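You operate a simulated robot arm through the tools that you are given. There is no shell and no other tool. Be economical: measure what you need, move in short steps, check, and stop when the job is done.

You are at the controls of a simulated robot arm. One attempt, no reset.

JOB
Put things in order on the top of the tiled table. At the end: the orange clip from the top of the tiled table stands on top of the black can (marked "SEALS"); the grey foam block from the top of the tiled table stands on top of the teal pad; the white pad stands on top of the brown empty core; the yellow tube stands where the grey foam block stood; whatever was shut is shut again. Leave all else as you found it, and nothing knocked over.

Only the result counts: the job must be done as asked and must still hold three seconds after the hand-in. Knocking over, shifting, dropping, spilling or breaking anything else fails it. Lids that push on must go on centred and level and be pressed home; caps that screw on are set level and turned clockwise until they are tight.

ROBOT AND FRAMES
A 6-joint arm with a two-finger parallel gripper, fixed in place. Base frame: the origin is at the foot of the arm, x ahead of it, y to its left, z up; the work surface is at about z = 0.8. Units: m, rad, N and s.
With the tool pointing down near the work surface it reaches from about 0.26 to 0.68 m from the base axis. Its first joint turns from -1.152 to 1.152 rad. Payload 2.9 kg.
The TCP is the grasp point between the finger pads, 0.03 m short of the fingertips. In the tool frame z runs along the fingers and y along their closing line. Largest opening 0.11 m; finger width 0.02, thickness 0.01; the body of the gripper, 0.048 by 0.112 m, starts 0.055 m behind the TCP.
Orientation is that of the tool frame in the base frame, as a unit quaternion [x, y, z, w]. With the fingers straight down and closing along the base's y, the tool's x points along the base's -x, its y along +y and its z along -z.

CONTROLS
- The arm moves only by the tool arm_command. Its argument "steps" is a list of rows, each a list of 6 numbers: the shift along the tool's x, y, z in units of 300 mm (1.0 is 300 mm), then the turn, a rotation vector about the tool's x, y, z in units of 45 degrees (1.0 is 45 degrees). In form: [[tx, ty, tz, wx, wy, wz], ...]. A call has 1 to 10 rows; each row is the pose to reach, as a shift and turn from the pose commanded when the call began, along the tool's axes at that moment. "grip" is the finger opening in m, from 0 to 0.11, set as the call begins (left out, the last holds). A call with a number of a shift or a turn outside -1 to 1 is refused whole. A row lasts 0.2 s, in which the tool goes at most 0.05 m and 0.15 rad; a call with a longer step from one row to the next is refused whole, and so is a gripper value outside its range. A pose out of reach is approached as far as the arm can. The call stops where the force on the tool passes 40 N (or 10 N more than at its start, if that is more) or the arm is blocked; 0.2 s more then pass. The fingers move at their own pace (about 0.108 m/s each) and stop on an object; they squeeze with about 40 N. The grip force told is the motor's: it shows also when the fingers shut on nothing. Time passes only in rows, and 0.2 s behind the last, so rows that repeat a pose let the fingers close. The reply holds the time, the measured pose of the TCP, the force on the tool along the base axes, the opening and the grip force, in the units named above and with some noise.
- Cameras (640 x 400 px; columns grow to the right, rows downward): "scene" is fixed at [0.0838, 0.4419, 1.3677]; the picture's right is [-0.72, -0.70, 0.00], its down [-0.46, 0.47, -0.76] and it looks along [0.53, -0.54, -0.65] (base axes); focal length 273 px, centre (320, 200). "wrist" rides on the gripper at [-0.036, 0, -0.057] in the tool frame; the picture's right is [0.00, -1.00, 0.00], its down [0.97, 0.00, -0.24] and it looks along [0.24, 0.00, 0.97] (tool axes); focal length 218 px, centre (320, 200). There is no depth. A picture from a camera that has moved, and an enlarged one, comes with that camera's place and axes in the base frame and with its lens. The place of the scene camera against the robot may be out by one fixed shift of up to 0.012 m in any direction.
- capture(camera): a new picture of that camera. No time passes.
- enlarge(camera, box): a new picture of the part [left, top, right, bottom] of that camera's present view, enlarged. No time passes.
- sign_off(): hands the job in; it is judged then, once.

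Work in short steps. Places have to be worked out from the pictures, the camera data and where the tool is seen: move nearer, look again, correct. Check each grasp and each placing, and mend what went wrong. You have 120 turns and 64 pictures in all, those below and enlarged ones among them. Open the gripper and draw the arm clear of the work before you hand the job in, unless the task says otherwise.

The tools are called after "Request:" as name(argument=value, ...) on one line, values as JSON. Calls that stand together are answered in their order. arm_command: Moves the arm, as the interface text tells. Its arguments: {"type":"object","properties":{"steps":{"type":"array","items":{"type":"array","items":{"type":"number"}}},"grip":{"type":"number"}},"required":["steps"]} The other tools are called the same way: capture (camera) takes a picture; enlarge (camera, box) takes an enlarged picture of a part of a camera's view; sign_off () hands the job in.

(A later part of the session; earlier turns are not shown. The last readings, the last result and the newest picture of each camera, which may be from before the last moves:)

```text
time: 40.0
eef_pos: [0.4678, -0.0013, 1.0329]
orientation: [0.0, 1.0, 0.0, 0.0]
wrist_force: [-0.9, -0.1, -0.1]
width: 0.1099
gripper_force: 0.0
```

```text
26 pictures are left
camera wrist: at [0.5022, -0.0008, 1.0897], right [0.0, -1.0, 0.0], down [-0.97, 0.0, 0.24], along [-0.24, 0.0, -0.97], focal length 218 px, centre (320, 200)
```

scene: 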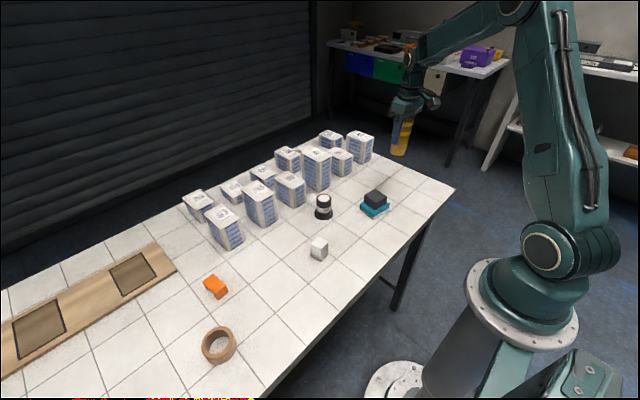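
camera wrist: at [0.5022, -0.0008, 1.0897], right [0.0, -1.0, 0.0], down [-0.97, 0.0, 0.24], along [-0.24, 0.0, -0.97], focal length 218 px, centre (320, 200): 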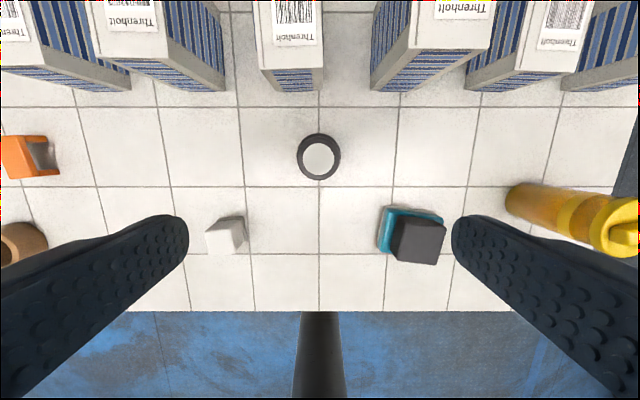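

Can axis ≈ (0.490, 0.000), top z ≈ 0.871. Now to the clip for a close view.

Request:
arm_command(steps=[[0, 0.15, 0, 0, 0, 0], [0, 0.3, 0, 0, 0, 0], [0, 0.45, 0, 0, 0, 0], [0, 0.6, 0, 0, 0, 0], [0, 0.75, 0, 0, 0, 0], [0, 0.9, 0, 0, 0, 0]])

Request:
arm_command(steps=[[-0.02, 0.14, 0.1, 0, 0, 0], [-0.02, 0.25, 0.2, 0, 0, 0], [-0.02, 0.25, 0.3, 0, 0, 0], [-0.02, 0.25, 0.3, 0, 0, 0]])

Request:
capture(camera="wrist")

Request:
enlarge(camera="scene", box=[190, 265, 240, 305])

```text
time: 41.4
eef_pos: [0.4678, 0.2717, 1.0332]
orientation: [0.0, 1.0, -0.001, 0.0]
wrist_force: [0.3, 0.4, -0.6]
width: 0.1104
gripper_force: 0.1
```

```text
refused: row 1 steps farther than a row can; nothing moved
```

```text
25 pictures are left
camera wrist: at [0.5025, 0.2723, 1.0911], right [0.0, -1.0, 0.0], down [-0.97, 0.0, 0.24], along [-0.24, 0.0, -0.97], focal length 218 px, centre (320, 200)
```

wrist: 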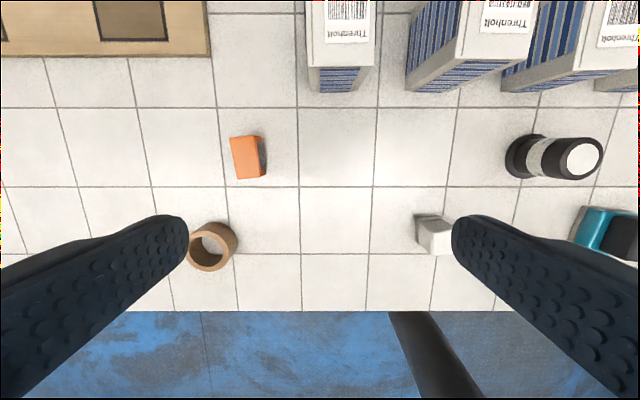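

```text
10.00 times, centred on (215, 285) of scene
camera zoom: at [0.0839, 0.4419, 1.3677], right [-0.72, -0.7, 0.0], down [-0.46, 0.47, -0.76], along [0.53, -0.54, -0.65], focal length 2729 px, centre (1370, -650)
```

zoom: 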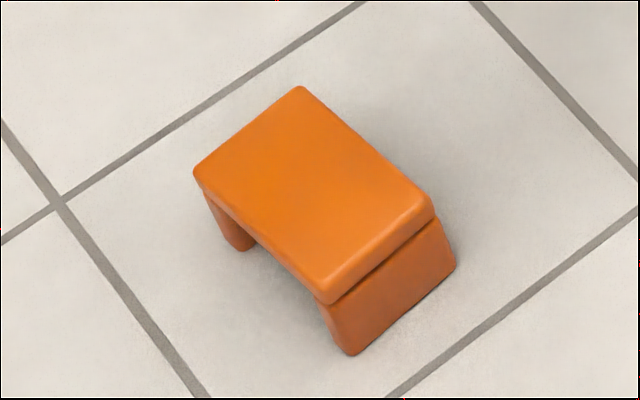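

Clip is a bridge with legs at its x-ends, centre ≈ (0.490, 0.357). Go closer (smaller steps).

Request:
arm_command(steps=[[-0.02, 0.12, 0.08, 0, 0, 0], [-0.04, 0.24, 0.16, 0, 0, 0], [-0.05, 0.285, 0.27, 0, 0, 0], [-0.05, 0.285, 0.35, 0, 0, 0], [-0.05, 0.285, 0.35, 0, 0, 0]])

Request:
capture(camera="wrist")

```text
time: 42.6
eef_pos: [0.4833, 0.353, 0.9311]
orientation: [-0.001, 1.0, 0.0, 0.0]
wrist_force: [-0.1, -1.1, 0.1]
width: 0.11
gripper_force: 0.0
```

```text
23 pictures are left
camera wrist: at [0.5178, 0.354, 0.9873], right [0.0, -1.0, 0.0], down [-0.97, 0.0, 0.24], along [-0.24, 0.0, -0.97], focal length 218 px, centre (320, 200)
```

wrist: 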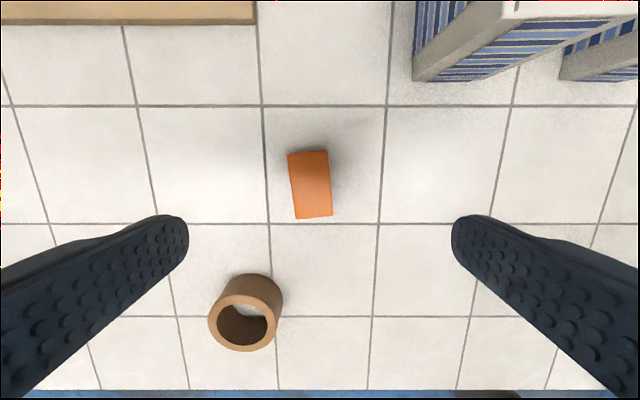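

Clip ≈29×48 mm at (0.491, 0.3605), turned ≈+4.4°. Turn, descend and check.

Request:
arm_command(steps=[[-0.025, 0.025, 0.08, 0, 0, -0.098], [-0.025, 0.025, 0.2, 0, 0, -0.098], [-0.025, 0.025, 0.28, 0, 0, -0.098], [-0.025, 0.025, 0.31, 0, 0, -0.098], [-0.025, 0.025, 0.31, 0, 0, -0.098]])

Request:
capture(camera="wrist")

```text
time: 43.8
eef_pos: [0.4904, 0.3597, 0.8365]
orientation: [-0.038, 0.999, 0.0, 0.001]
wrist_force: [0.9, -0.3, 0.1]
width: 0.1102
gripper_force: 0.0
```

```text
22 pictures are left
camera wrist: at [0.5251, 0.363, 0.8933], right [0.08, -1.0, 0.0], down [-0.97, -0.07, 0.24], along [-0.24, -0.02, -0.97], focal length 218 px, centre (320, 200)
```

wrist: 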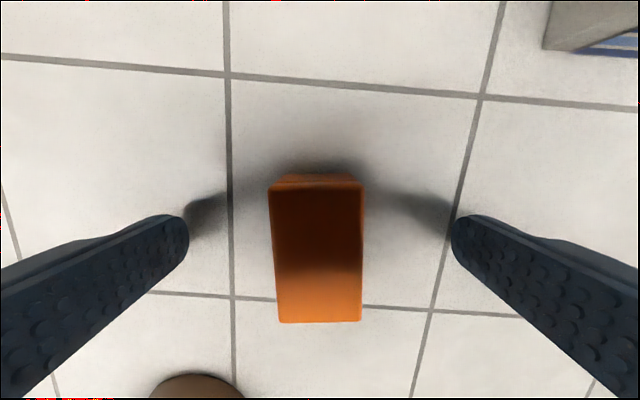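

Well centred. Close and lift, then inspect the legs.

Request:
arm_command(grip=0.015, steps=[[0, 0, 0, 0, 0, 0], [0, 0, 0, 0, 0, 0], [0, 0, 0, 0, 0, 0], [0, 0, 0, 0, 0, 0]])

Request:
arm_command(steps=[[0, 0, -0.1, 0, 0, 0], [0, 0, -0.25, 0, 0, 0], [0, 0, -0.4, 0, 0, 0], [0, 0, -0.45, 0, 0, 0.098], [0, 0, -0.45, 0, 0, 0.098]])

Request:
capture(camera="scene")

```text
time: 44.8
eef_pos: [0.4902, 0.3604, 0.8375]
orientation: [-0.038, 0.999, -0.001, 0.0]
wrist_force: [-0.6, -0.7, 0.7]
width: 0.0284
gripper_force: 40.0
```

```text
time: 46.0
eef_pos: [0.4897, 0.36, 0.9738]
orientation: [0.0, 1.0, 0.0, 0.0]
wrist_force: [0.0, -0.1, 0.4]
width: 0.0283
gripper_force: 40.3
```

```text
21 pictures are left
```

scene: 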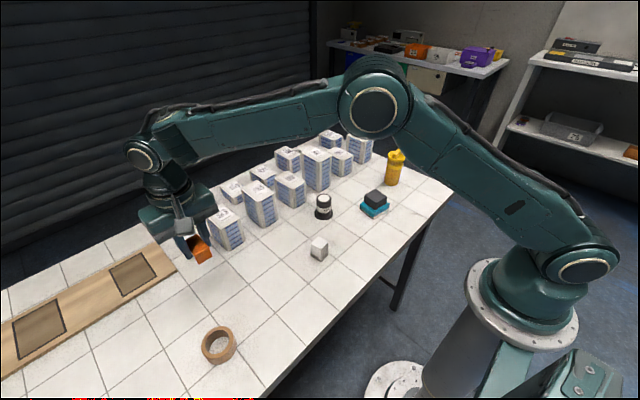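

Clip held (28.4 mm). Let me look at its underside/legs before placing.

Request:
enlarge(camera="scene", box=[170, 225, 230, 275])

Request:
arm_command(steps=[[0, -0.15, 0, 0, 0, 0], [0, -0.3, 0, 0, 0, 0], [0, -0.45, 0, 0, 0, 0], [0, -0.6, 0, 0, 0, 0], [0, -0.75, 0, 0, 0, 0], [0, -0.9, 0, 0, 0, 0], [0, -0.9, 0, 0, 0, 0]])

Request:
arm_command(steps=[[0, -0.15, 0.05, 0, 0, 0], [0.002, -0.3, 0.1, 0, 0, 0], [0.002, -0.3, 0.19, 0, 0, 0], [0.002, -0.3, 0.19, 0, 0, 0]])

Request:
enlarge(camera="scene", box=[285, 165, 360, 225])

Request:
capture(camera="wrist")

```text
8.00 times, centred on (200, 250) of scene
camera zoom: at [0.0838, 0.4419, 1.3677], right [-0.72, -0.7, 0.0], down [-0.46, 0.47, -0.76], along [0.53, -0.54, -0.65], focal length 2184 px, centre (1280, -200)
```

zoom: 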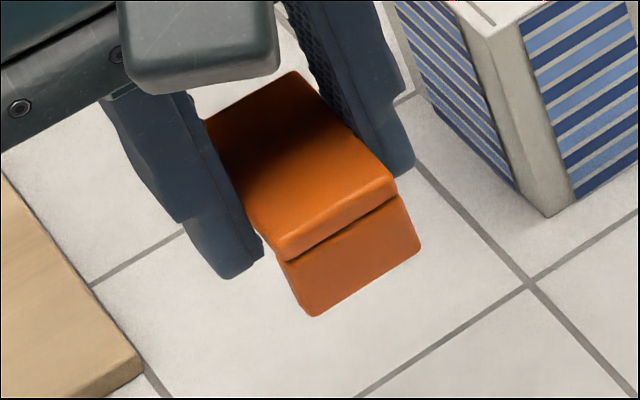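

```text
time: 47.6
eef_pos: [0.4889, 0.0889, 0.9723]
orientation: [0.0, 1.0, 0.001, 0.001]
wrist_force: [-0.3, 0.5, 0.5]
width: 0.0283
gripper_force: 39.7
```

```text
time: 48.6
eef_pos: [0.4882, 0.0011, 0.915]
orientation: [0.0, 1.0, 0.0, -0.001]
wrist_force: [0.6, 0.2, -0.4]
width: 0.0283
gripper_force: 40.3
```

```text
6.67 times, centred on (322, 195) of scene
camera zoom: at [0.0839, 0.4419, 1.3677], right [-0.72, -0.7, 0.0], down [-0.46, 0.47, -0.76], along [0.53, -0.54, -0.65], focal length 1820 px, centre (303, 233)
```

zoom: 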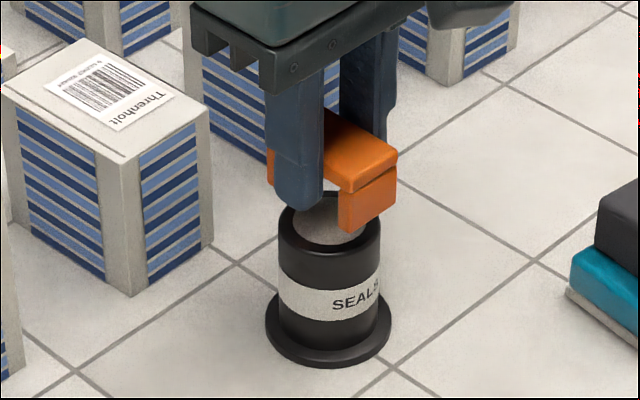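

```text
18 pictures are left
camera wrist: at [0.524, 0.0012, 0.9717], right [0.0, -1.0, 0.0], down [-0.97, 0.0, 0.24], along [-0.24, 0.0, -0.97], focal length 218 px, centre (320, 200)
```

wrist: 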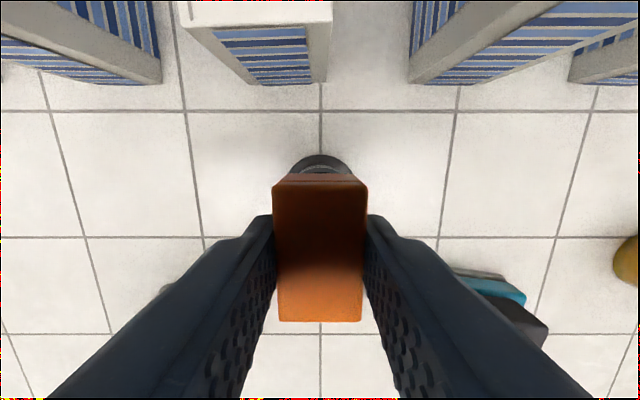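

Clip is over the can, centred as best I can tell. Lower in small steps.

Request:
arm_command(steps=[[0, 0, 0.02, 0, 0, 0], [0, 0, 0.036, 0, 0, 0], [0, 0, 0.036, 0, 0, 0]])

Request:
arm_command(steps=[[0, 0, 0.006, 0, 0, 0], [0, 0, 0.006, 0, 0, 0]])

Request:
arm_command(steps=[[0, 0, 0.006, 0, 0, 0], [0, 0, 0.006, 0, 0, 0]])

```text
time: 49.4
eef_pos: [0.4891, 0.0012, 0.9037]
orientation: [0.0, 1.0, 0.0, 0.0]
wrist_force: [-0.4, 0.2, -0.5]
width: 0.0286
gripper_force: 39.5
```

```text
time: 50.0
eef_pos: [0.4891, 0.0001, 0.9019]
orientation: [0.0, 1.0, 0.0, 0.0]
wrist_force: [-1.1, 0.3, -0.9]
width: 0.0284
gripper_force: 39.8
```

```text
time: 50.6
eef_pos: [0.4905, 0.0005, 0.9008]
orientation: [-0.001, 1.0, 0.0, 0.001]
wrist_force: [-1.2, 0.8, -0.1]
width: 0.0283
gripper_force: 40.4
```

Request:
arm_command(steps=[[0, 0, 0.005, 0, 0, 0], [0, 0, 0.005, 0, 0, 0]])

Request:
enlarge(camera="scene", box=[300, 170, 350, 225])

```text
time: 51.2
eef_pos: [0.4893, 0.0016, 0.8997]
orientation: [0.0, 1.0, 0.0, 0.001]
wrist_force: [-0.2, -0.1, -0.2]
width: 0.0285
gripper_force: 40.1
```

```text
7.27 times, centred on (325, 198) of scene
camera zoom: at [0.0838, 0.4419, 1.3677], right [-0.72, -0.7, 0.0], down [-0.46, 0.47, -0.76], along [0.53, -0.54, -0.65], focal length 1985 px, centre (284, 218)
```

zoom: 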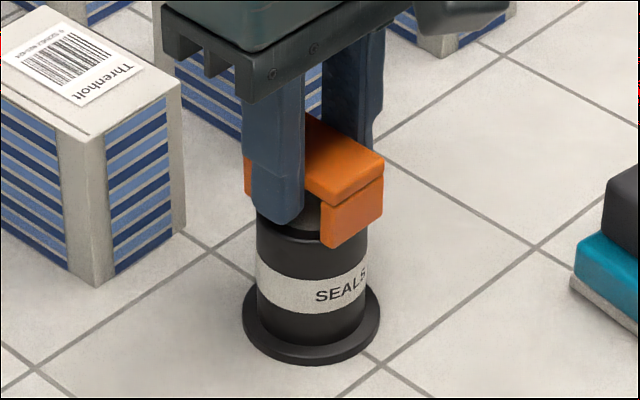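

Visually centred over the can. Continue lowering.

Request:
arm_command(steps=[[0, 0, 0.005, 0, 0, 0], [0, 0, 0.005, 0, 0, 0]])

Request:
arm_command(steps=[[0, 0, 0.005, 0, 0, 0], [0, 0, 0.005, 0, 0, 0]])

Request:
arm_command(steps=[[0, 0, 0.005, 0, 0, 0], [0, 0, 0.005, 0, 0, 0]])

```text
time: 51.8
eef_pos: [0.4889, 0.0012, 0.8985]
orientation: [0.0, 1.0, 0.0, 0.001]
wrist_force: [-1.6, 0.3, 11.8]
width: 0.0284
gripper_force: 40.3
```

```text
time: 52.4
eef_pos: [0.4898, 0.0004, 0.8982]
orientation: [0.0, 1.0, 0.0, 0.003]
wrist_force: [-6.4, 0.2, 34.4]
width: 0.0285
gripper_force: 40.3
```

```text
time: 53.0
eef_pos: [0.4907, 0.0009, 0.8965]
orientation: [0.0, 1.0, 0.0, 0.004]
wrist_force: [-0.3, 0.4, 34.4]
width: 0.0284
gripper_force: 39.9
```

Contact made (34 N, slightly too far). Relax 2 mm, then look before releasing.

Request:
arm_command(steps=[[0, 0, -0.007, 0, 0, 0], [0, 0, -0.007, 0, 0, 0]])

Request:
enlarge(camera="scene", box=[300, 175, 345, 225])

```text
time: 53.6
eef_pos: [0.491, 0.0005, 0.8972]
orientation: [-0.001, 1.0, -0.001, 0.001]
wrist_force: [7.9, 1.3, 17.5]
width: 0.0282
gripper_force: 40.2
```

```text
8.00 times, centred on (322, 200) of scene
camera zoom: at [0.0838, 0.442, 1.3677], right [-0.72, -0.7, 0.0], down [-0.46, 0.47, -0.76], along [0.53, -0.54, -0.65], focal length 2184 px, centre (300, 200)
```

zoom: 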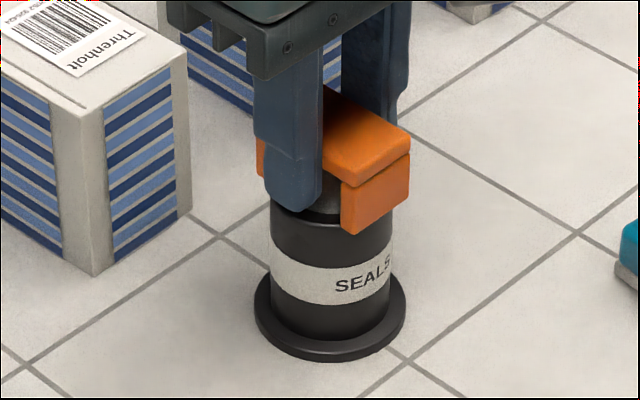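

Sideways force suggests a bit of slip from over-pressing. I lift 6 mm, check, and re-lower lightly.

Request:
arm_command(steps=[[0, 0, -0.02, 0, 0, 0], [0, 0, -0.02, 0, 0, 0]])

Request:
enlarge(camera="wrist", box=[220, 120, 420, 340])

Request:
enlarge(camera="scene", box=[303, 175, 345, 225])

```text
time: 54.2
eef_pos: [0.4882, 0.0004, 0.9022]
orientation: [0.0, 1.0, 0.001, -0.002]
wrist_force: [-0.8, 0.2, -0.9]
width: 0.0284
gripper_force: 40.0
```

```text
1.82 times, centred on (320, 230) of wrist
camera zoom: at [0.5231, 0.0008, 0.9583], right [0.0, -1.0, 0.0], down [-0.97, 0.0, 0.24], along [-0.24, 0.0, -0.97], focal length 397 px, centre (320, 146)
```

zoom: 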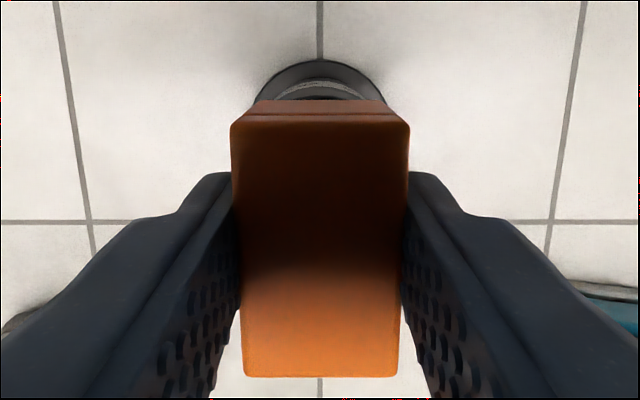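

```text
8.00 times, centred on (324, 200) of scene
camera zoom: at [0.0838, 0.4419, 1.3677], right [-0.72, -0.7, 0.0], down [-0.46, 0.47, -0.76], along [0.53, -0.54, -0.65], focal length 2184 px, centre (288, 200)
```

zoom: 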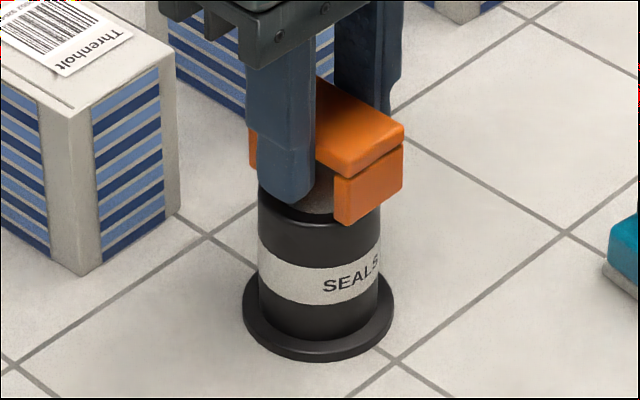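

From the wrist zoom, the far leg's outer edge lines up with the can's rim, where it should overhang ≈2.5 mm; so the clip is ≈2 mm too far toward −x. Shift +x 2 mm and zoom in.

Request:
arm_command(steps=[[-0.006, 0, 0.003, 0, 0, 0], [-0.006, 0, 0.003, 0, 0, 0]])

Request:
enlarge(camera="wrist", box=[280, 145, 360, 195])

```text
time: 54.8
eef_pos: [0.4923, -0.0003, 0.9016]
orientation: [0.0, 1.0, 0.0, 0.0]
wrist_force: [0.2, -0.2, -0.4]
width: 0.0282
gripper_force: 39.9
```

```text
8.00 times, centred on (320, 170) of wrist
camera zoom: at [0.5256, 0.001, 0.9579], right [0.0, -1.0, 0.0], down [-0.97, 0.0, 0.24], along [-0.24, 0.0, -0.97], focal length 1746 px, centre (320, 440)
```

zoom: 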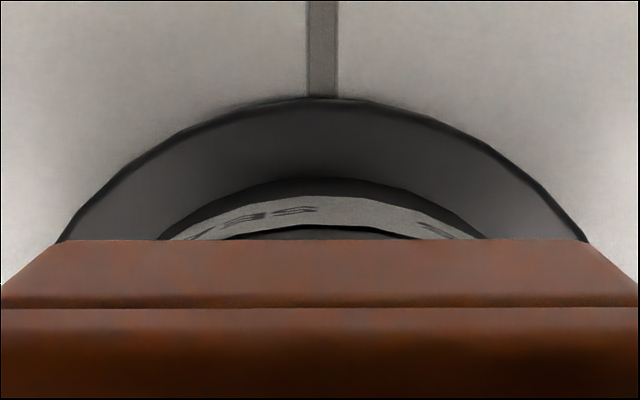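

Computing against the flange circle (R≈27 mm), the leg end is ≈22.5 mm from the can's axis, ideal ≈24. Shift another 1.5 mm and lower lightly.

Request:
arm_command(steps=[[-0.005, 0, 0, 0, 0, 0], [-0.005, 0, 0.004, 0, 0, 0], [-0.005, 0, 0.004, 0, 0, 0]])

Request:
arm_command(steps=[[0, 0, 0.003, 0, 0, 0], [0, 0, 0.003, 0, 0, 0]])

Request:
arm_command(steps=[[0, 0, 0.002, 0, 0, 0], [0, 0, 0.002, 0, 0, 0]])

```text
time: 55.6
eef_pos: [0.4919, 0.0011, 0.9003]
orientation: [-0.001, 1.0, 0.0, 0.0]
wrist_force: [0.7, -0.3, 0.0]
width: 0.0282
gripper_force: 40.3
```

```text
time: 56.2
eef_pos: [0.4916, -0.0003, 0.8991]
orientation: [0.0, 1.0, 0.0, 0.0]
wrist_force: [0.1, 0.5, -0.4]
width: 0.0284
gripper_force: 39.8
```

```text
time: 56.8
eef_pos: [0.4924, 0.0002, 0.8986]
orientation: [-0.001, 1.0, 0.0, 0.001]
wrist_force: [0.4, -0.8, -0.6]
width: 0.0288
gripper_force: 39.8
```

Request:
arm_command(steps=[[0, 0, 0.002, 0, 0, 0], [0, 0, 0.002, 0, 0, 0]])

Request:
arm_command(steps=[[0, 0, 0.002, 0, 0, 0], [0, 0, 0.002, 0, 0, 0]])

```text
time: 57.4
eef_pos: [0.4928, -0.0014, 0.8969]
orientation: [0.0, 1.0, 0.0, 0.001]
wrist_force: [0.6, -0.6, -0.2]
width: 0.0282
gripper_force: 40.1
```

```text
time: 58.0
eef_pos: [0.493, 0.0004, 0.8974]
orientation: [0.0, 1.0, -0.001, 0.001]
wrist_force: [0.2, 0.8, -0.5]
width: 0.0281
gripper_force: 39.5
```

Request:
arm_command(steps=[[0, 0, 0.003, 0, 0, 0], [0, 0, 0.003, 0, 0, 0]])

Request:
arm_command(steps=[[0, 0, 0.002, 0, 0, 0], [0, 0, 0.002, 0, 0, 0]])

Request:
enlarge(camera="wrist", box=[280, 145, 360, 195])

```text
time: 58.6
eef_pos: [0.493, 0.0005, 0.8957]
orientation: [0.001, 1.0, 0.0, 0.0]
wrist_force: [-1.1, -0.7, 3.7]
width: 0.0286
gripper_force: 40.1
```

```text
time: 59.2
eef_pos: [0.4932, -0.0002, 0.8969]
orientation: [0.0, 1.0, 0.0, 0.001]
wrist_force: [-2.1, -0.5, 12.8]
width: 0.0285
gripper_force: 39.5
```

```text
8.00 times, centred on (320, 170) of wrist
camera zoom: at [0.5281, 0.001, 0.9534], right [0.0, -1.0, 0.0], down [-0.97, 0.0, 0.24], along [-0.24, 0.0, -0.97], focal length 1746 px, centre (320, 440)
```

zoom: 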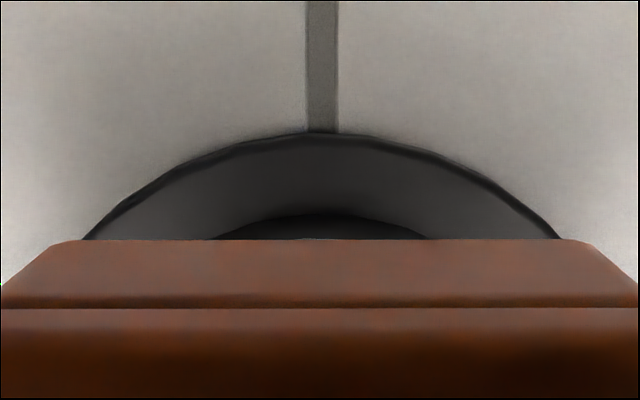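

Now the leg end is ≈24.5–25 mm from the can's axis – centred – with light contact (13 N). Release slowly and rise.

Request:
arm_command(steps=[[0, 0, -0.002, 0, 0, 0], [0, 0, -0.002, 0, 0, 0]])

Request:
arm_command(grip=0.06, steps=[[0, 0, 0, 0, 0, 0], [0, 0, 0, 0, 0, 0], [0, 0, 0, 0, 0, 0]])

Request:
arm_command(steps=[[0, 0, -0.1, 0, 0, 0], [0, 0, -0.25, 0, 0, 0], [0, 0, -0.4, 0, 0, 0], [0, 0, -0.4, 0, 0, 0]])

Request:
capture(camera="wrist")

Request:
enlarge(camera="scene", box=[295, 170, 355, 225])

```text
time: 59.8
eef_pos: [0.4928, -0.0011, 0.8968]
orientation: [0.0, 1.0, 0.0, 0.001]
wrist_force: [0.7, 1.8, 9.3]
width: 0.0285
gripper_force: 39.6
```

```text
time: 60.6
eef_pos: [0.4938, -0.0003, 0.8965]
orientation: [0.0, 1.0, 0.001, 0.0]
wrist_force: [0.4, 0.4, -0.1]
width: 0.06
gripper_force: 0.0
```

```text
time: 61.6
eef_pos: [0.4929, -0.0005, 1.0159]
orientation: [0.0, 1.0, 0.0, 0.0]
wrist_force: [-1.1, 0.3, -0.5]
width: 0.06
gripper_force: 0.1
```

```text
11 pictures are left
camera wrist: at [0.5274, 0.0013, 1.0735], right [0.0, -1.0, 0.0], down [-0.97, 0.0, 0.24], along [-0.24, 0.0, -0.97], focal length 218 px, centre (320, 200)
```

wrist: 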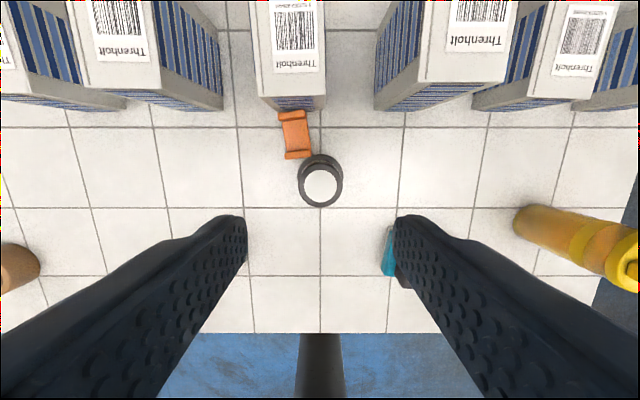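

```text
7.27 times, centred on (325, 198) of scene
camera zoom: at [0.0838, 0.4419, 1.3677], right [-0.72, -0.7, 0.0], down [-0.46, 0.47, -0.76], along [0.53, -0.54, -0.65], focal length 1985 px, centre (284, 218)
```

zoom: 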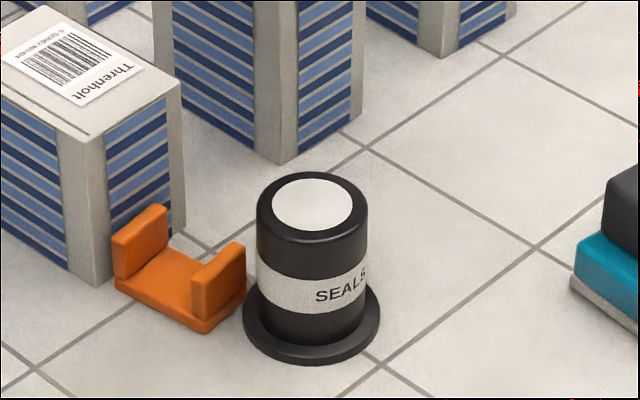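

The clip toppled off toward +x (my last shifts were wrong) and lies upside-down between can and box. I look closely to measure it and to plan recovery.

Request:
enlarge(camera="wrist", box=[260, 95, 360, 210])

```text
3.48 times, centred on (310, 152) of wrist
camera zoom: at [0.5274, 0.0013, 1.0735], right [0.0, -1.0, 0.0], down [-0.97, 0.0, 0.24], along [-0.24, 0.0, -0.97], focal length 759 px, centre (355, 365)
```

zoom: 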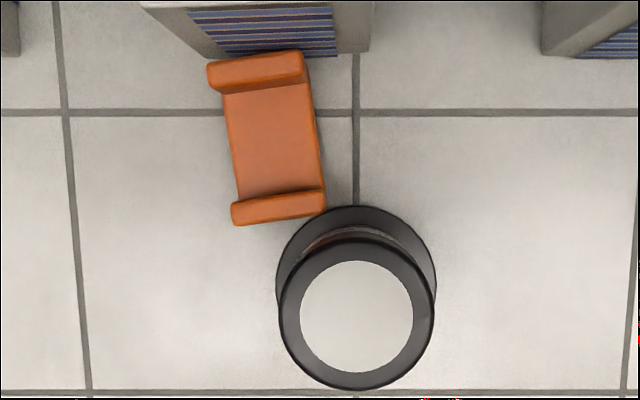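

Measured: can top R≈22 mm, flange R≈28 mm, clip ≈50 mm with 8 mm legs, lying inverted at (0.539, 0.029), yaw ≈8.5°. I'll pick it by its plate sides, carry it to free space and turn it over there.

Request:
arm_command(steps=[[-0.08, 0.05, 0, 0, 0, -0.19], [-0.154, 0.098, 0.05, 0, 0, -0.19], [-0.154, 0.098, 0.2, 0, 0, -0.19], [-0.154, 0.098, 0.35, 0, 0, -0.19], [-0.154, 0.098, 0.48, 0, 0, -0.19], [-0.154, 0.098, 0.54, 0, 0, -0.19], [-0.154, 0.098, 0.54, 0, 0, -0.19]])

Request:
capture(camera="wrist")

```text
time: 63.2
eef_pos: [0.5384, 0.0299, 0.8556]
orientation: [-0.075, 0.997, 0.0, -0.001]
wrist_force: [-0.3, 0.7, -0.3]
width: 0.0601
gripper_force: 0.1
```

```text
8 pictures are left
camera wrist: at [0.5726, 0.0358, 0.9117], right [0.15, -0.99, 0.0], down [-0.96, -0.14, 0.24], along [-0.24, -0.04, -0.97], focal length 218 px, centre (320, 200)
```

wrist: 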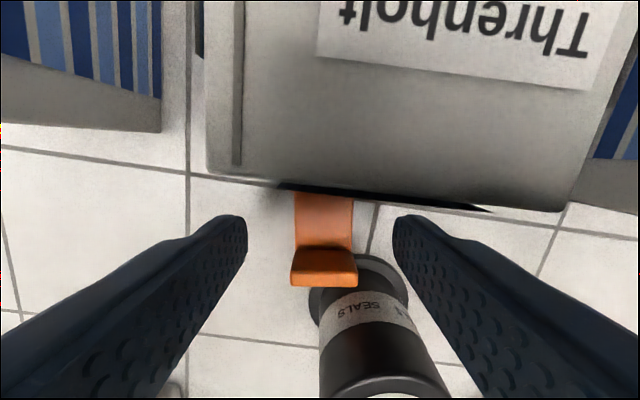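

The camera housing would come near the box top (≈0.877), so I grip the clip's near leg from a higher, safer pose: TCP (0.525, 0.027, 0.843).

Request:
arm_command(grip=0.045, steps=[[0.0457, -0.004, 0, 0, 0, 0], [0.0457, -0.004, 0.02, 0, 0, 0], [0.0457, -0.004, 0.042, 0, 0, 0], [0.0457, -0.004, 0.042, 0, 0, 0]])

Request:
arm_command(grip=0.015, steps=[[0, 0, 0, 0, 0, 0], [0, 0, 0, 0, 0, 0], [0, 0, 0, 0, 0, 0]])

Request:
arm_command(steps=[[0, 0, -0.05, 0, 0, 0], [0, 0, -0.15, 0, 0, 0], [0, 0, -0.3, 0, 0, 0], [0, 0, -0.4, 0, 0, 0], [0, 0, -0.4, 0, 0, 0]])

```text
time: 64.2
eef_pos: [0.5254, 0.0255, 0.8441]
orientation: [-0.075, 0.997, 0.0, 0.0]
wrist_force: [0.3, 0.0, 1.1]
width: 0.0451
gripper_force: 0.1
```

```text
time: 65.0
eef_pos: [0.5258, 0.0266, 0.8427]
orientation: [-0.075, 0.997, -0.001, 0.0]
wrist_force: [-1.1, -0.5, -0.3]
width: 0.0285
gripper_force: 40.0
```

```text
time: 66.2
eef_pos: [0.5269, 0.0248, 0.9613]
orientation: [-0.075, 0.997, 0.0, 0.001]
wrist_force: [0.8, 0.0, -0.4]
width: 0.0284
gripper_force: 39.9
```

Clip held (28.4 mm). Carry it to free space near (0.45, 0.24).

Request:
arm_command(steps=[[0.05, 0.12, 0, 0, 0, 0], [0.09, 0.26, 0, 0, 0, 0], [0.12, 0.4, 0, 0, 0, 0], [0.14, 0.54, 0, 0, 0, 0], [0.148, 0.66, 0, 0, 0, 0], [0.148, 0.747, 0, 0, 0, 0], [0.148, 0.747, 0, 0, 0, 0]])

Request:
arm_command(steps=[[0, 0, 0, 0, 0, -0.18], [0, 0, 0, 0, 0, -0.36], [0, 0, 0, 0, 0, -0.54], [0, 0, 0, 0, 0, -0.72], [0, 0, 0, 0, 0, -0.9], [0, 0, 0, 0, 0, -0.9]])

Request:
arm_command(steps=[[0, 0, 0, 0, 0, -0.18], [0, 0, 0, 0, 0, -0.36], [0, 0, 0, 0, 0, -0.54], [0, 0, 0, 0, 0, -0.72], [0, 0, 0, 0, 0, -0.9], [0, 0, 0, 0, 0, -0.911], [0, 0, 0, 0, 0, -0.911]])

```text
time: 67.8
eef_pos: [0.4488, 0.2423, 0.9627]
orientation: [-0.074, 0.997, 0.0, 0.0]
wrist_force: [-0.4, 0.1, 0.3]
width: 0.0286
gripper_force: 40.5
```

```text
time: 69.2
eef_pos: [0.4483, 0.2412, 0.9622]
orientation: [-0.416, 0.909, 0.0, 0.001]
wrist_force: [-0.5, 0.2, -0.1]
width: 0.0287
gripper_force: 39.8
```

```text
time: 70.8
eef_pos: [0.4479, 0.2426, 0.9633]
orientation: [0.708, -0.706, 0.0, 0.0]
wrist_force: [0.3, -0.5, -0.4]
width: 0.0286
gripper_force: 39.8
```

Yaw is now 90°. Lower the clip onto the table (contact expected at TCP z≈0.843).

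Request:
arm_command(steps=[[0, 0, 0.12, 0, 0, 0], [0, 0, 0.24, 0, 0, 0], [0, 0, 0.34, 0, 0, 0], [0, 0, 0.385, 0, 0, 0], [0, 0, 0.396, 0, 0, 0], [0, 0, 0.402, 0, 0, 0], [0, 0, 0.402, 0, 0, 0]])

Request:
arm_command(grip=0.06, steps=[[0, 0, 0, 0, 0, 0], [0, 0, 0, 0, 0, 0], [0, 0, 0, 0, 0, 0]])

Request:
arm_command(steps=[[0, 0, -0.15, 0, 0, 0], [0, 0, -0.3, 0, 0, 0.18], [0, 0, -0.3, 0, 0, 0.36], [0, 0, -0.3, 0, 0, 0.54], [0, 0, -0.3, 0, 0, 0.72], [0, 0, -0.3, 0, 0, 0.9], [0, 0, -0.3, 0, 0, 1.0], [0, 0, -0.3, 0, 0, 1.0]])

Request:
arm_command(grip=0.11, steps=[[0, 0, 0, 0, 0, 0.18], [0, 0, 0, 0, 0, 0.36], [0, 0, 0, 0, 0, 0.54], [0, 0, 0, 0, 0, 0.72], [0, 0, 0, 0, 0, 0.9], [0, 0, 0, 0, 0, 1.0], [0, 0, 0, 0, 0, 1.0]])

Request:
capture(camera="wrist")

```text
time: 72.4
eef_pos: [0.448, 0.2415, 0.8414]
orientation: [0.708, -0.706, 0.0, 0.0]
wrist_force: [-3.1, -1.0, 7.2]
width: 0.0282
gripper_force: 40.1
```

```text
time: 73.2
eef_pos: [0.4484, 0.2422, 0.8414]
orientation: [0.708, -0.706, 0.0, 0.001]
wrist_force: [-0.1, -0.1, 0.1]
width: 0.0602
gripper_force: 0.1
```

```text
time: 75.0
eef_pos: [0.4489, 0.2405, 0.9319]
orientation: [-0.383, 0.924, 0.001, 0.0]
wrist_force: [-0.4, -0.2, 0.3]
width: 0.0601
gripper_force: 0.1
```

```text
time: 76.6
eef_pos: [0.448, 0.2422, 0.9318]
orientation: [0.0, 1.0, 0.0, 0.0]
wrist_force: [-0.1, 0.3, -0.5]
width: 0.1098
gripper_force: 0.0
```

```text
7 pictures are left
camera wrist: at [0.4833, 0.2425, 0.9884], right [0.0, -1.0, 0.0], down [-0.97, 0.0, 0.24], along [-0.24, 0.0, -0.97], focal length 218 px, centre (320, 200)
```

wrist: 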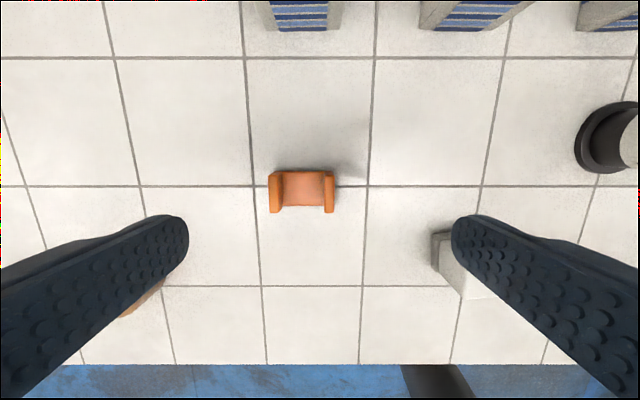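

Clip sits inverted at (0.449, 0.257) with its long axis along y. Grip it by its two ends.

Request:
arm_command(steps=[[-0.003, 0.049, 0.1, 0, 0, 0], [-0.003, 0.049, 0.2, 0, 0, 0], [-0.003, 0.049, 0.29, 0, 0, 0], [-0.003, 0.049, 0.318, 0, 0, 0], [-0.003, 0.049, 0.318, 0, 0, 0]])

Request:
arm_command(grip=0.035, steps=[[0, 0, 0, 0, 0, 0], [0, 0, 0, 0, 0, 0], [0, 0, 0, 0, 0, 0], [0, 0, 0, 0, 0, 0]])

Request:
arm_command(steps=[[-0.03, 0, -0.13, 0, 0, 0], [-0.08, 0, -0.26, 0, 0, 0], [-0.13, 0, -0.3, 0, -0.15, 0], [-0.13, 0, -0.3, 0, -0.33, 0], [-0.13, 0, -0.3, 0, -0.51, 0], [-0.13, 0, -0.3, 0, -0.69, 0], [-0.13, 0, -0.3, 0, -0.87, 0], [-0.13, 0, -0.3, 0, -0.87, 0]])

```text
time: 77.8
eef_pos: [0.4502, 0.2572, 0.8375]
orientation: [0.001, 1.0, 0.0, -0.001]
wrist_force: [-0.5, 0.2, 0.5]
width: 0.1103
gripper_force: 0.0
```

```text
time: 78.8
eef_pos: [0.4502, 0.2564, 0.8368]
orientation: [-0.001, 1.0, 0.001, 0.001]
wrist_force: [0.0, 0.6, -0.6]
width: 0.049
gripper_force: 39.8
```

```text
time: 80.6
eef_pos: [0.4887, 0.2553, 0.9279]
orientation: [-0.001, 0.942, 0.001, 0.335]
wrist_force: [0.3, 0.0, -0.4]
width: 0.0487
gripper_force: 40.2
```

Length 48.8 mm, tilt 39° reached without trouble. Continue to ≈70°.

Request:
arm_command(steps=[[0, 0, 0, 0, -0.18, 0], [0, 0, 0, 0, -0.36, 0], [0, 0, 0, 0, -0.54, 0], [0, 0, 0, 0, -0.69, 0], [0, 0, 0, 0, -0.69, 0]])

```text
time: 81.8
eef_pos: [0.4883, 0.2568, 0.9263]
orientation: [-0.001, 0.818, 0.001, 0.576]
wrist_force: [-0.7, 0.3, -0.7]
width: 0.0485
gripper_force: 39.9
```

Tilt 70°. Lower straight down (tool x/z mix) to near the table.

Request:
arm_command(steps=[[0.125, 0, 0.045, 0, 0, 0], [0.25, 0, 0.09, 0, 0, 0], [0.295, 0, 0.106, 0, 0, 0], [0.295, 0, 0.106, 0, 0, 0]])

Request:
arm_command(steps=[[0.008, 0, 0.003, 0, 0, 0], [0.008, 0, 0.003, 0, 0, 0]])

```text
time: 82.4
eef_pos: [0.4886, 0.2563, 0.8576]
orientation: [0.0, 0.814, -0.001, 0.58]
wrist_force: [-9.7, -3.1, 21.2]
width: 0.0485
gripper_force: 39.7
stopped in row 3: the force on the tool passed its limit (the readings are from after the stop); the commanded pose is now the measured one
```

```text
time: 82.8
eef_pos: [0.4886, 0.2571, 0.8587]
orientation: [-0.001, 0.814, 0.0, 0.581]
wrist_force: [-5.0, -0.7, 9.6]
width: 0.0484
gripper_force: 40.2
stopped in row 1: the force on the tool passed its limit (the readings are from after the stop); the commanded pose is now the measured one
```

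Contact 30 mm earlier than expected; one look to see what touches.

Request:
enlarge(camera="scene", box=[190, 190, 390, 330])

```text
2.86 times, centred on (290, 260) of scene
camera zoom: at [0.0836, 0.4418, 1.3677], right [-0.72, -0.7, 0.0], down [-0.46, 0.47, -0.76], along [0.53, -0.54, -0.65], focal length 780 px, centre (406, 29)
```

zoom: 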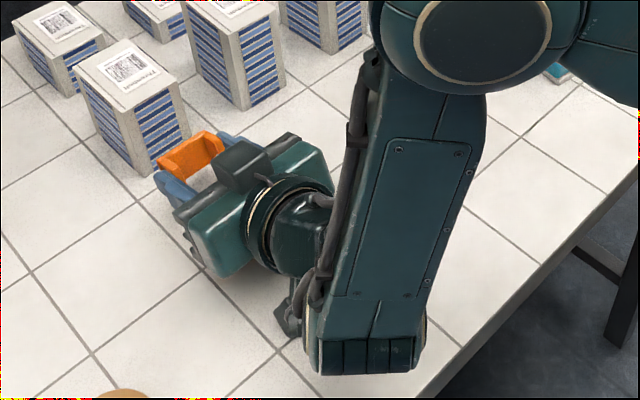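

The forearm/wrist reaches the table at this tilt. I raise, go back to vertical, set the clip down, and will regrasp with a backward tilt so that less forward tilt is needed.

Request:
arm_command(steps=[[-0.125, 0, -0.045, 0, 0, 0], [-0.25, 0, -0.09, 0, 0, 0], [-0.282, 0, -0.101, 0, 0.15, 0], [-0.282, 0, -0.101, 0, 0.33, 0], [-0.282, 0, -0.101, 0, 0.51, 0], [-0.282, 0, -0.101, 0, 0.69, 0], [-0.282, 0, -0.101, 0, 0.87, 0], [-0.282, 0, -0.101, 0, 0.95, 0], [-0.282, 0, -0.101, 0, 0.95, 0]])

```text
time: 84.8
eef_pos: [0.4876, 0.2561, 0.9475]
orientation: [-0.002, 0.97, -0.001, 0.243]
wrist_force: [0.8, 0.2, 0.0]
width: 0.0486
gripper_force: 40.3
```

Request:
arm_command(steps=[[0, 0, 0, 0, 0.18, 0], [0, 0, 0, 0, 0.36, 0], [0, 0, 0, 0, 0.54, 0], [0.05, 0, 0.1, 0, 0.625, 0], [0.11, 0, 0.2, 0, 0.625, 0], [0.155, 0, 0.29, 0, 0.625, 0], [0.166, 0, 0.311, 0, 0.625, 0], [0.166, 0, 0.311, 0, 0.625, 0]])

Request:
arm_command(steps=[[0, 0, 0.007, 0, 0, 0], [0, 0, 0.012, 0, 0, 0], [0, 0, 0.012, 0, 0, 0]])

```text
time: 86.6
eef_pos: [0.4898, 0.2556, 0.8406]
orientation: [-0.001, 1.0, -0.001, 0.001]
wrist_force: [0.0, 0.1, 0.1]
width: 0.0483
gripper_force: 40.0
```

```text
time: 87.4
eef_pos: [0.4873, 0.2577, 0.8383]
orientation: [-0.001, 1.0, -0.001, 0.001]
wrist_force: [-0.2, -0.7, 2.8]
width: 0.0484
gripper_force: 40.2
```

Clip is on the table again. Release, tilt backward 22.5° and regrasp by the ends.

Request:
arm_command(grip=0.08, steps=[[0, 0, 0, 0, 0, 0], [0, 0, 0, 0, 0, 0], [0, 0, -0.1, 0, 0, 0], [-0.02, 0, -0.1, 0, 0.17, 0], [-0.035, 0, -0.1, 0, 0.34, 0], [-0.035, 0, -0.1, 0, 0.5, 0], [-0.035, 0, -0.04, 0, 0.5, 0], [-0.035, 0, 0.003, 0, 0.5, 0], [-0.035, 0, 0.003, 0, 0.5, 0]])

Request:
arm_command(grip=0.035, steps=[[0, 0, 0, 0, 0, 0], [0, 0, 0, 0, 0, 0], [0, 0, 0, 0, 0, 0]])

```text
time: 89.4
eef_pos: [0.4981, 0.2566, 0.8388]
orientation: [-0.001, 0.981, -0.001, -0.194]
wrist_force: [-1.5, -0.1, 0.9]
width: 0.0803
gripper_force: 0.1
```

```text
time: 90.2
eef_pos: [0.4996, 0.2578, 0.8379]
orientation: [0.0, 0.981, -0.001, -0.195]
wrist_force: [-1.7, 0.2, 1.9]
width: 0.0488
gripper_force: 40.3
```

Gripped. Raise 10 cm and swing forward in two calls.

Request:
arm_command(steps=[[0.05, 0, -0.13, 0, 0, 0], [0.1, 0, -0.25, 0, 0, 0], [0.128, 0, -0.308, 0, -0.18, 0], [0.128, 0, -0.308, 0, -0.36, 0], [0.128, 0, -0.308, 0, -0.54, 0], [0.128, 0, -0.308, 0, -0.72, 0], [0.128, 0, -0.308, 0, -0.9, 0], [0.128, 0, -0.308, 0, -0.9, 0]])

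Request:
arm_command(steps=[[0, 0, 0, 0, -0.18, 0], [0, 0, 0, 0, -0.36, 0], [0, 0, 0, 0, -0.54, 0], [0, 0, 0, 0, -0.72, 0], [0, 0, 0, 0, -0.82, 0], [0, 0, 0, 0, -0.82, 0]])

```text
time: 92.0
eef_pos: [0.4976, 0.2557, 0.938]
orientation: [0.0, 0.987, 0.0, 0.158]
wrist_force: [0.0, 0.5, -0.4]
width: 0.0487
gripper_force: 40.5
out of reach, approached as far as the arm can: row 1, 2
```

```text
time: 93.4
eef_pos: [0.4974, 0.257, 0.9376]
orientation: [-0.001, 0.886, -0.001, 0.463]
wrist_force: [0.1, -0.3, 0.9]
width: 0.0488
gripper_force: 39.9
```

Tilt 55° (clip turned 78°). Lower toward the table (contact expected at TCP z≈0.832).

Request:
arm_command(steps=[[0.1, 0, 0.07, 0, 0, 0], [0.2, 0, 0.139, 0, 0, 0], [0.26, 0, 0.181, 0, 0, 0], [0.278, 0, 0.193, 0, 0, 0], [0.278, 0, 0.193, 0, 0, 0]])

Request:
arm_command(steps=[[0.006, 0, 0.004, 0, 0, 0], [0.011, 0, 0.008, 0, 0, 0], [0.011, 0, 0.008, 0, 0, 0]])

```text
time: 94.6
eef_pos: [0.4972, 0.257, 0.8345]
orientation: [-0.001, 0.887, 0.0, 0.462]
wrist_force: [-0.3, 0.3, -0.4]
width: 0.0488
gripper_force: 40.1
```

```text
time: 95.4
eef_pos: [0.4987, 0.2572, 0.8336]
orientation: [0.0, 0.886, -0.001, 0.465]
wrist_force: [-2.6, -1.9, 17.2]
width: 0.049
gripper_force: 40.6
```

Contact as predicted. Release so it settles on its side, and back out along the tool axis.

Request:
arm_command(grip=0.085, steps=[[0, 0, 0, 0, 0, 0], [0, 0, 0, 0, 0, 0], [0, 0, 0, 0, 0, 0]])

Request:
arm_command(steps=[[0, 0, -0.1, 0, 0, 0], [-0.05, 0, -0.22, 0, 0, 0], [-0.12, 0, -0.3, 0, 0.18, 0], [-0.2, 0, -0.3, 0, 0.36, 0], [-0.25, 0, -0.3, 0, 0.54, 0], [-0.25, 0, -0.3, 0, 0.72, 0], [-0.25, 0, -0.3, 0, 0.9, 0], [-0.25, 0, -0.3, 0, 0.9, 0]])

```text
time: 96.2
eef_pos: [0.4968, 0.2556, 0.8312]
orientation: [0.0, 0.887, -0.001, 0.462]
wrist_force: [-0.9, -0.6, 1.1]
width: 0.085
gripper_force: 0.0
```

```text
time: 98.0
eef_pos: [0.4684, 0.2574, 0.9453]
orientation: [-0.001, 0.992, -0.001, 0.126]
wrist_force: [0.2, -0.6, 0.8]
width: 0.0851
gripper_force: 0.1
```

Request:
arm_command(grip=0.11, steps=[[-0.07, 0, 0.02, 0, 0.17, 0], [-0.145, 0, 0.038, 0, 0.322, 0], [-0.145, 0, 0.038, 0, 0.322, 0]])

Request:
capture(camera="wrist")

```text
time: 98.8
eef_pos: [0.5123, 0.2569, 0.9451]
orientation: [-0.001, 1.0, -0.001, -0.001]
wrist_force: [0.9, 0.4, -0.5]
width: 0.1097
gripper_force: 0.1
```

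```text
5 pictures are left
camera wrist: at [0.5469, 0.258, 1.0012], right [0.0, -1.0, 0.0], down [-0.97, 0.0, 0.24], along [-0.24, 0.0, -0.97], focal length 218 px, centre (320, 200)
```

wrist: 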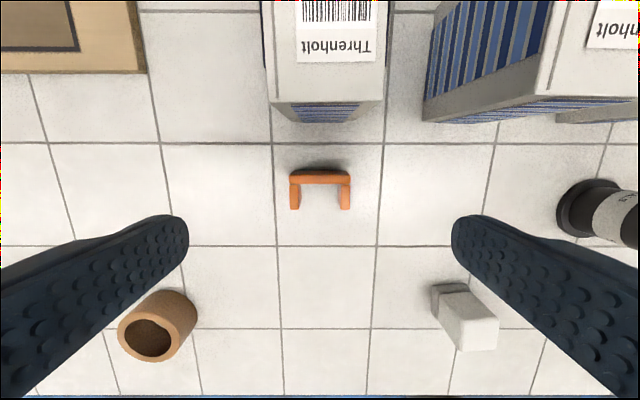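

The clip lies neatly on its side, legs toward the robot. I grip it vertically, move it 6 cm away from the box, and set it down.

Request:
arm_command(steps=[[0.018, 0.003, 0.12, 0, 0, 0], [0.018, 0.003, 0.24, 0, 0, 0], [0.018, 0.003, 0.33, 0, 0, 0], [0.018, 0.003, 0.362, 0, 0, 0], [0.018, 0.003, 0.362, 0, 0, 0]])

Request:
arm_command(grip=0.035, steps=[[0, 0, 0, 0, 0, 0], [0, 0, 0, 0, 0, 0], [0, 0, 0, 0, 0, 0], [0, 0, 0, 0, 0, 0]])

Request:
arm_command(steps=[[0, 0, -0.06, 0, 0, 0], [0.1, 0, -0.07, 0, 0, 0], [0.2, 0, -0.07, 0, 0, 0], [0.2, 0, -0.02, 0, 0, 0], [0.2, 0, -0.005, 0, 0, 0], [0.2, 0, -0.005, 0, 0, 0]])

Request:
arm_command(steps=[[0, 0, 0.004, 0, 0, 0], [0, 0, 0.007, 0, 0, 0], [0, 0, 0.007, 0, 0, 0]])

```text
time: 100.0
eef_pos: [0.507, 0.257, 0.836]
orientation: [-0.001, 1.0, -0.001, -0.001]
wrist_force: [0.5, -0.5, -0.8]
width: 0.1101
gripper_force: 0.0
```

```text
time: 101.0
eef_pos: [0.5067, 0.2581, 0.8364]
orientation: [0.0, 1.0, -0.001, 0.0]
wrist_force: [-0.4, 0.5, -0.5]
width: 0.0482
gripper_force: 39.7
```

```text
time: 102.4
eef_pos: [0.4474, 0.2582, 0.8383]
orientation: [-0.001, 1.0, -0.001, 0.0]
wrist_force: [0.3, 0.7, -0.4]
width: 0.0483
gripper_force: 40.3
```

```text
time: 103.2
eef_pos: [0.4478, 0.257, 0.8361]
orientation: [-0.001, 1.0, 0.0, 0.001]
wrist_force: [-3.5, -2.6, 13.0]
width: 0.0484
gripper_force: 39.8
```

Set down. Release, tilt back 22.5° and regrasp by the ends.

Request:
arm_command(grip=0.08, steps=[[0, 0, -0.003, 0, 0, 0], [0, 0, -0.003, 0, 0, 0], [0, 0, -0.1, 0, 0, 0], [-0.02, 0, -0.11, 0, 0.17, 0], [-0.042, 0, -0.11, 0, 0.34, 0], [-0.042, 0, -0.11, 0, 0.5, 0], [-0.042, 0, -0.05, 0, 0.5, 0], [-0.042, 0, -0.005, 0, 0.5, 0], [-0.042, 0, -0.005, 0, 0.5, 0]])

Request:
arm_command(grip=0.035, steps=[[0, 0, 0, 0, 0, 0], [0, 0, 0, 0, 0, 0], [0, 0, 0, 0, 0, 0]])

Request:
arm_command(steps=[[0.05, 0, -0.13, 0, 0, 0], [0.1, 0, -0.25, 0, 0, 0], [0.128, 0, -0.308, 0, -0.18, 0], [0.128, 0, -0.308, 0, -0.36, 0], [0.128, 0, -0.308, 0, -0.54, 0], [0.128, 0, -0.308, 0, -0.72, 0], [0.128, 0, -0.308, 0, -0.9, 0], [0.128, 0, -0.308, 0, -0.9, 0]])

Request:
arm_command(steps=[[0, 0, 0, 0, -0.18, 0], [0, 0, 0, 0, -0.36, 0], [0, 0, 0, 0, -0.54, 0], [0, 0, 0, 0, -0.72, 0], [0, 0, 0, 0, -0.82, 0], [0, 0, 0, 0, -0.82, 0]])

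```text
time: 105.2
eef_pos: [0.4589, 0.2587, 0.8363]
orientation: [-0.001, 0.981, -0.001, -0.195]
wrist_force: [0.1, 1.1, -0.4]
width: 0.08
gripper_force: 0.1
```

```text
time: 106.0
eef_pos: [0.4578, 0.2579, 0.8365]
orientation: [0.0, 0.981, -0.001, -0.195]
wrist_force: [0.9, -0.2, 0.1]
width: 0.049
gripper_force: 40.2
```

```text
time: 107.8
eef_pos: [0.4589, 0.2577, 0.9367]
orientation: [-0.001, 0.988, 0.0, 0.157]
wrist_force: [0.1, 0.4, -0.7]
width: 0.049
gripper_force: 40.2
```

```text
time: 109.2
eef_pos: [0.4607, 0.2576, 0.9355]
orientation: [-0.001, 0.887, -0.001, 0.462]
wrist_force: [0.6, -0.2, 0.1]
width: 0.0492
gripper_force: 40.0
```

Swung to 55° again. Lower to the table.

Request:
arm_command(steps=[[0.1, 0, 0.07, 0, 0, 0], [0.2, 0, 0.139, 0, 0, 0], [0.26, 0, 0.181, 0, 0, 0], [0.278, 0, 0.193, 0, 0, 0], [0.278, 0, 0.193, 0, 0, 0]])

Request:
arm_command(steps=[[0.005, 0, 0.0035, 0, 0, 0], [0.005, 0, 0.0035, 0, 0, 0]])

Request:
arm_command(steps=[[0.005, 0, 0.0035, 0, 0, 0], [0.005, 0, 0.0035, 0, 0, 0]])

```text
time: 110.4
eef_pos: [0.4591, 0.2574, 0.834]
orientation: [-0.001, 0.887, 0.0, 0.461]
wrist_force: [0.1, -0.2, 0.1]
width: 0.0488
gripper_force: 39.8
```

```text
time: 111.0
eef_pos: [0.459, 0.2585, 0.8316]
orientation: [-0.002, 0.888, 0.0, 0.461]
wrist_force: [-0.1, 0.0, 0.0]
width: 0.0488
gripper_force: 40.3
```

```text
time: 111.6
eef_pos: [0.4597, 0.2577, 0.8309]
orientation: [0.0, 0.887, -0.001, 0.462]
wrist_force: [-0.5, -0.4, -0.4]
width: 0.049
gripper_force: 40.2
```

Request:
arm_command(steps=[[0.005, 0, 0.0035, 0, 0, 0], [0.005, 0, 0.0035, 0, 0, 0]])

Request:
arm_command(steps=[[0.004, 0, 0.003, 0, 0, 0], [0.004, 0, 0.003, 0, 0, 0]])

```text
time: 112.2
eef_pos: [0.4614, 0.2572, 0.8303]
orientation: [-0.001, 0.886, 0.0, 0.463]
wrist_force: [-2.7, -2.1, 14.5]
width: 0.0491
gripper_force: 40.5
```

```text
time: 112.8
eef_pos: [0.4603, 0.2579, 0.8308]
orientation: [-0.001, 0.886, 0.0, 0.464]
wrist_force: [-5.3, -2.0, 28.3]
width: 0.049
gripper_force: 40.4
```

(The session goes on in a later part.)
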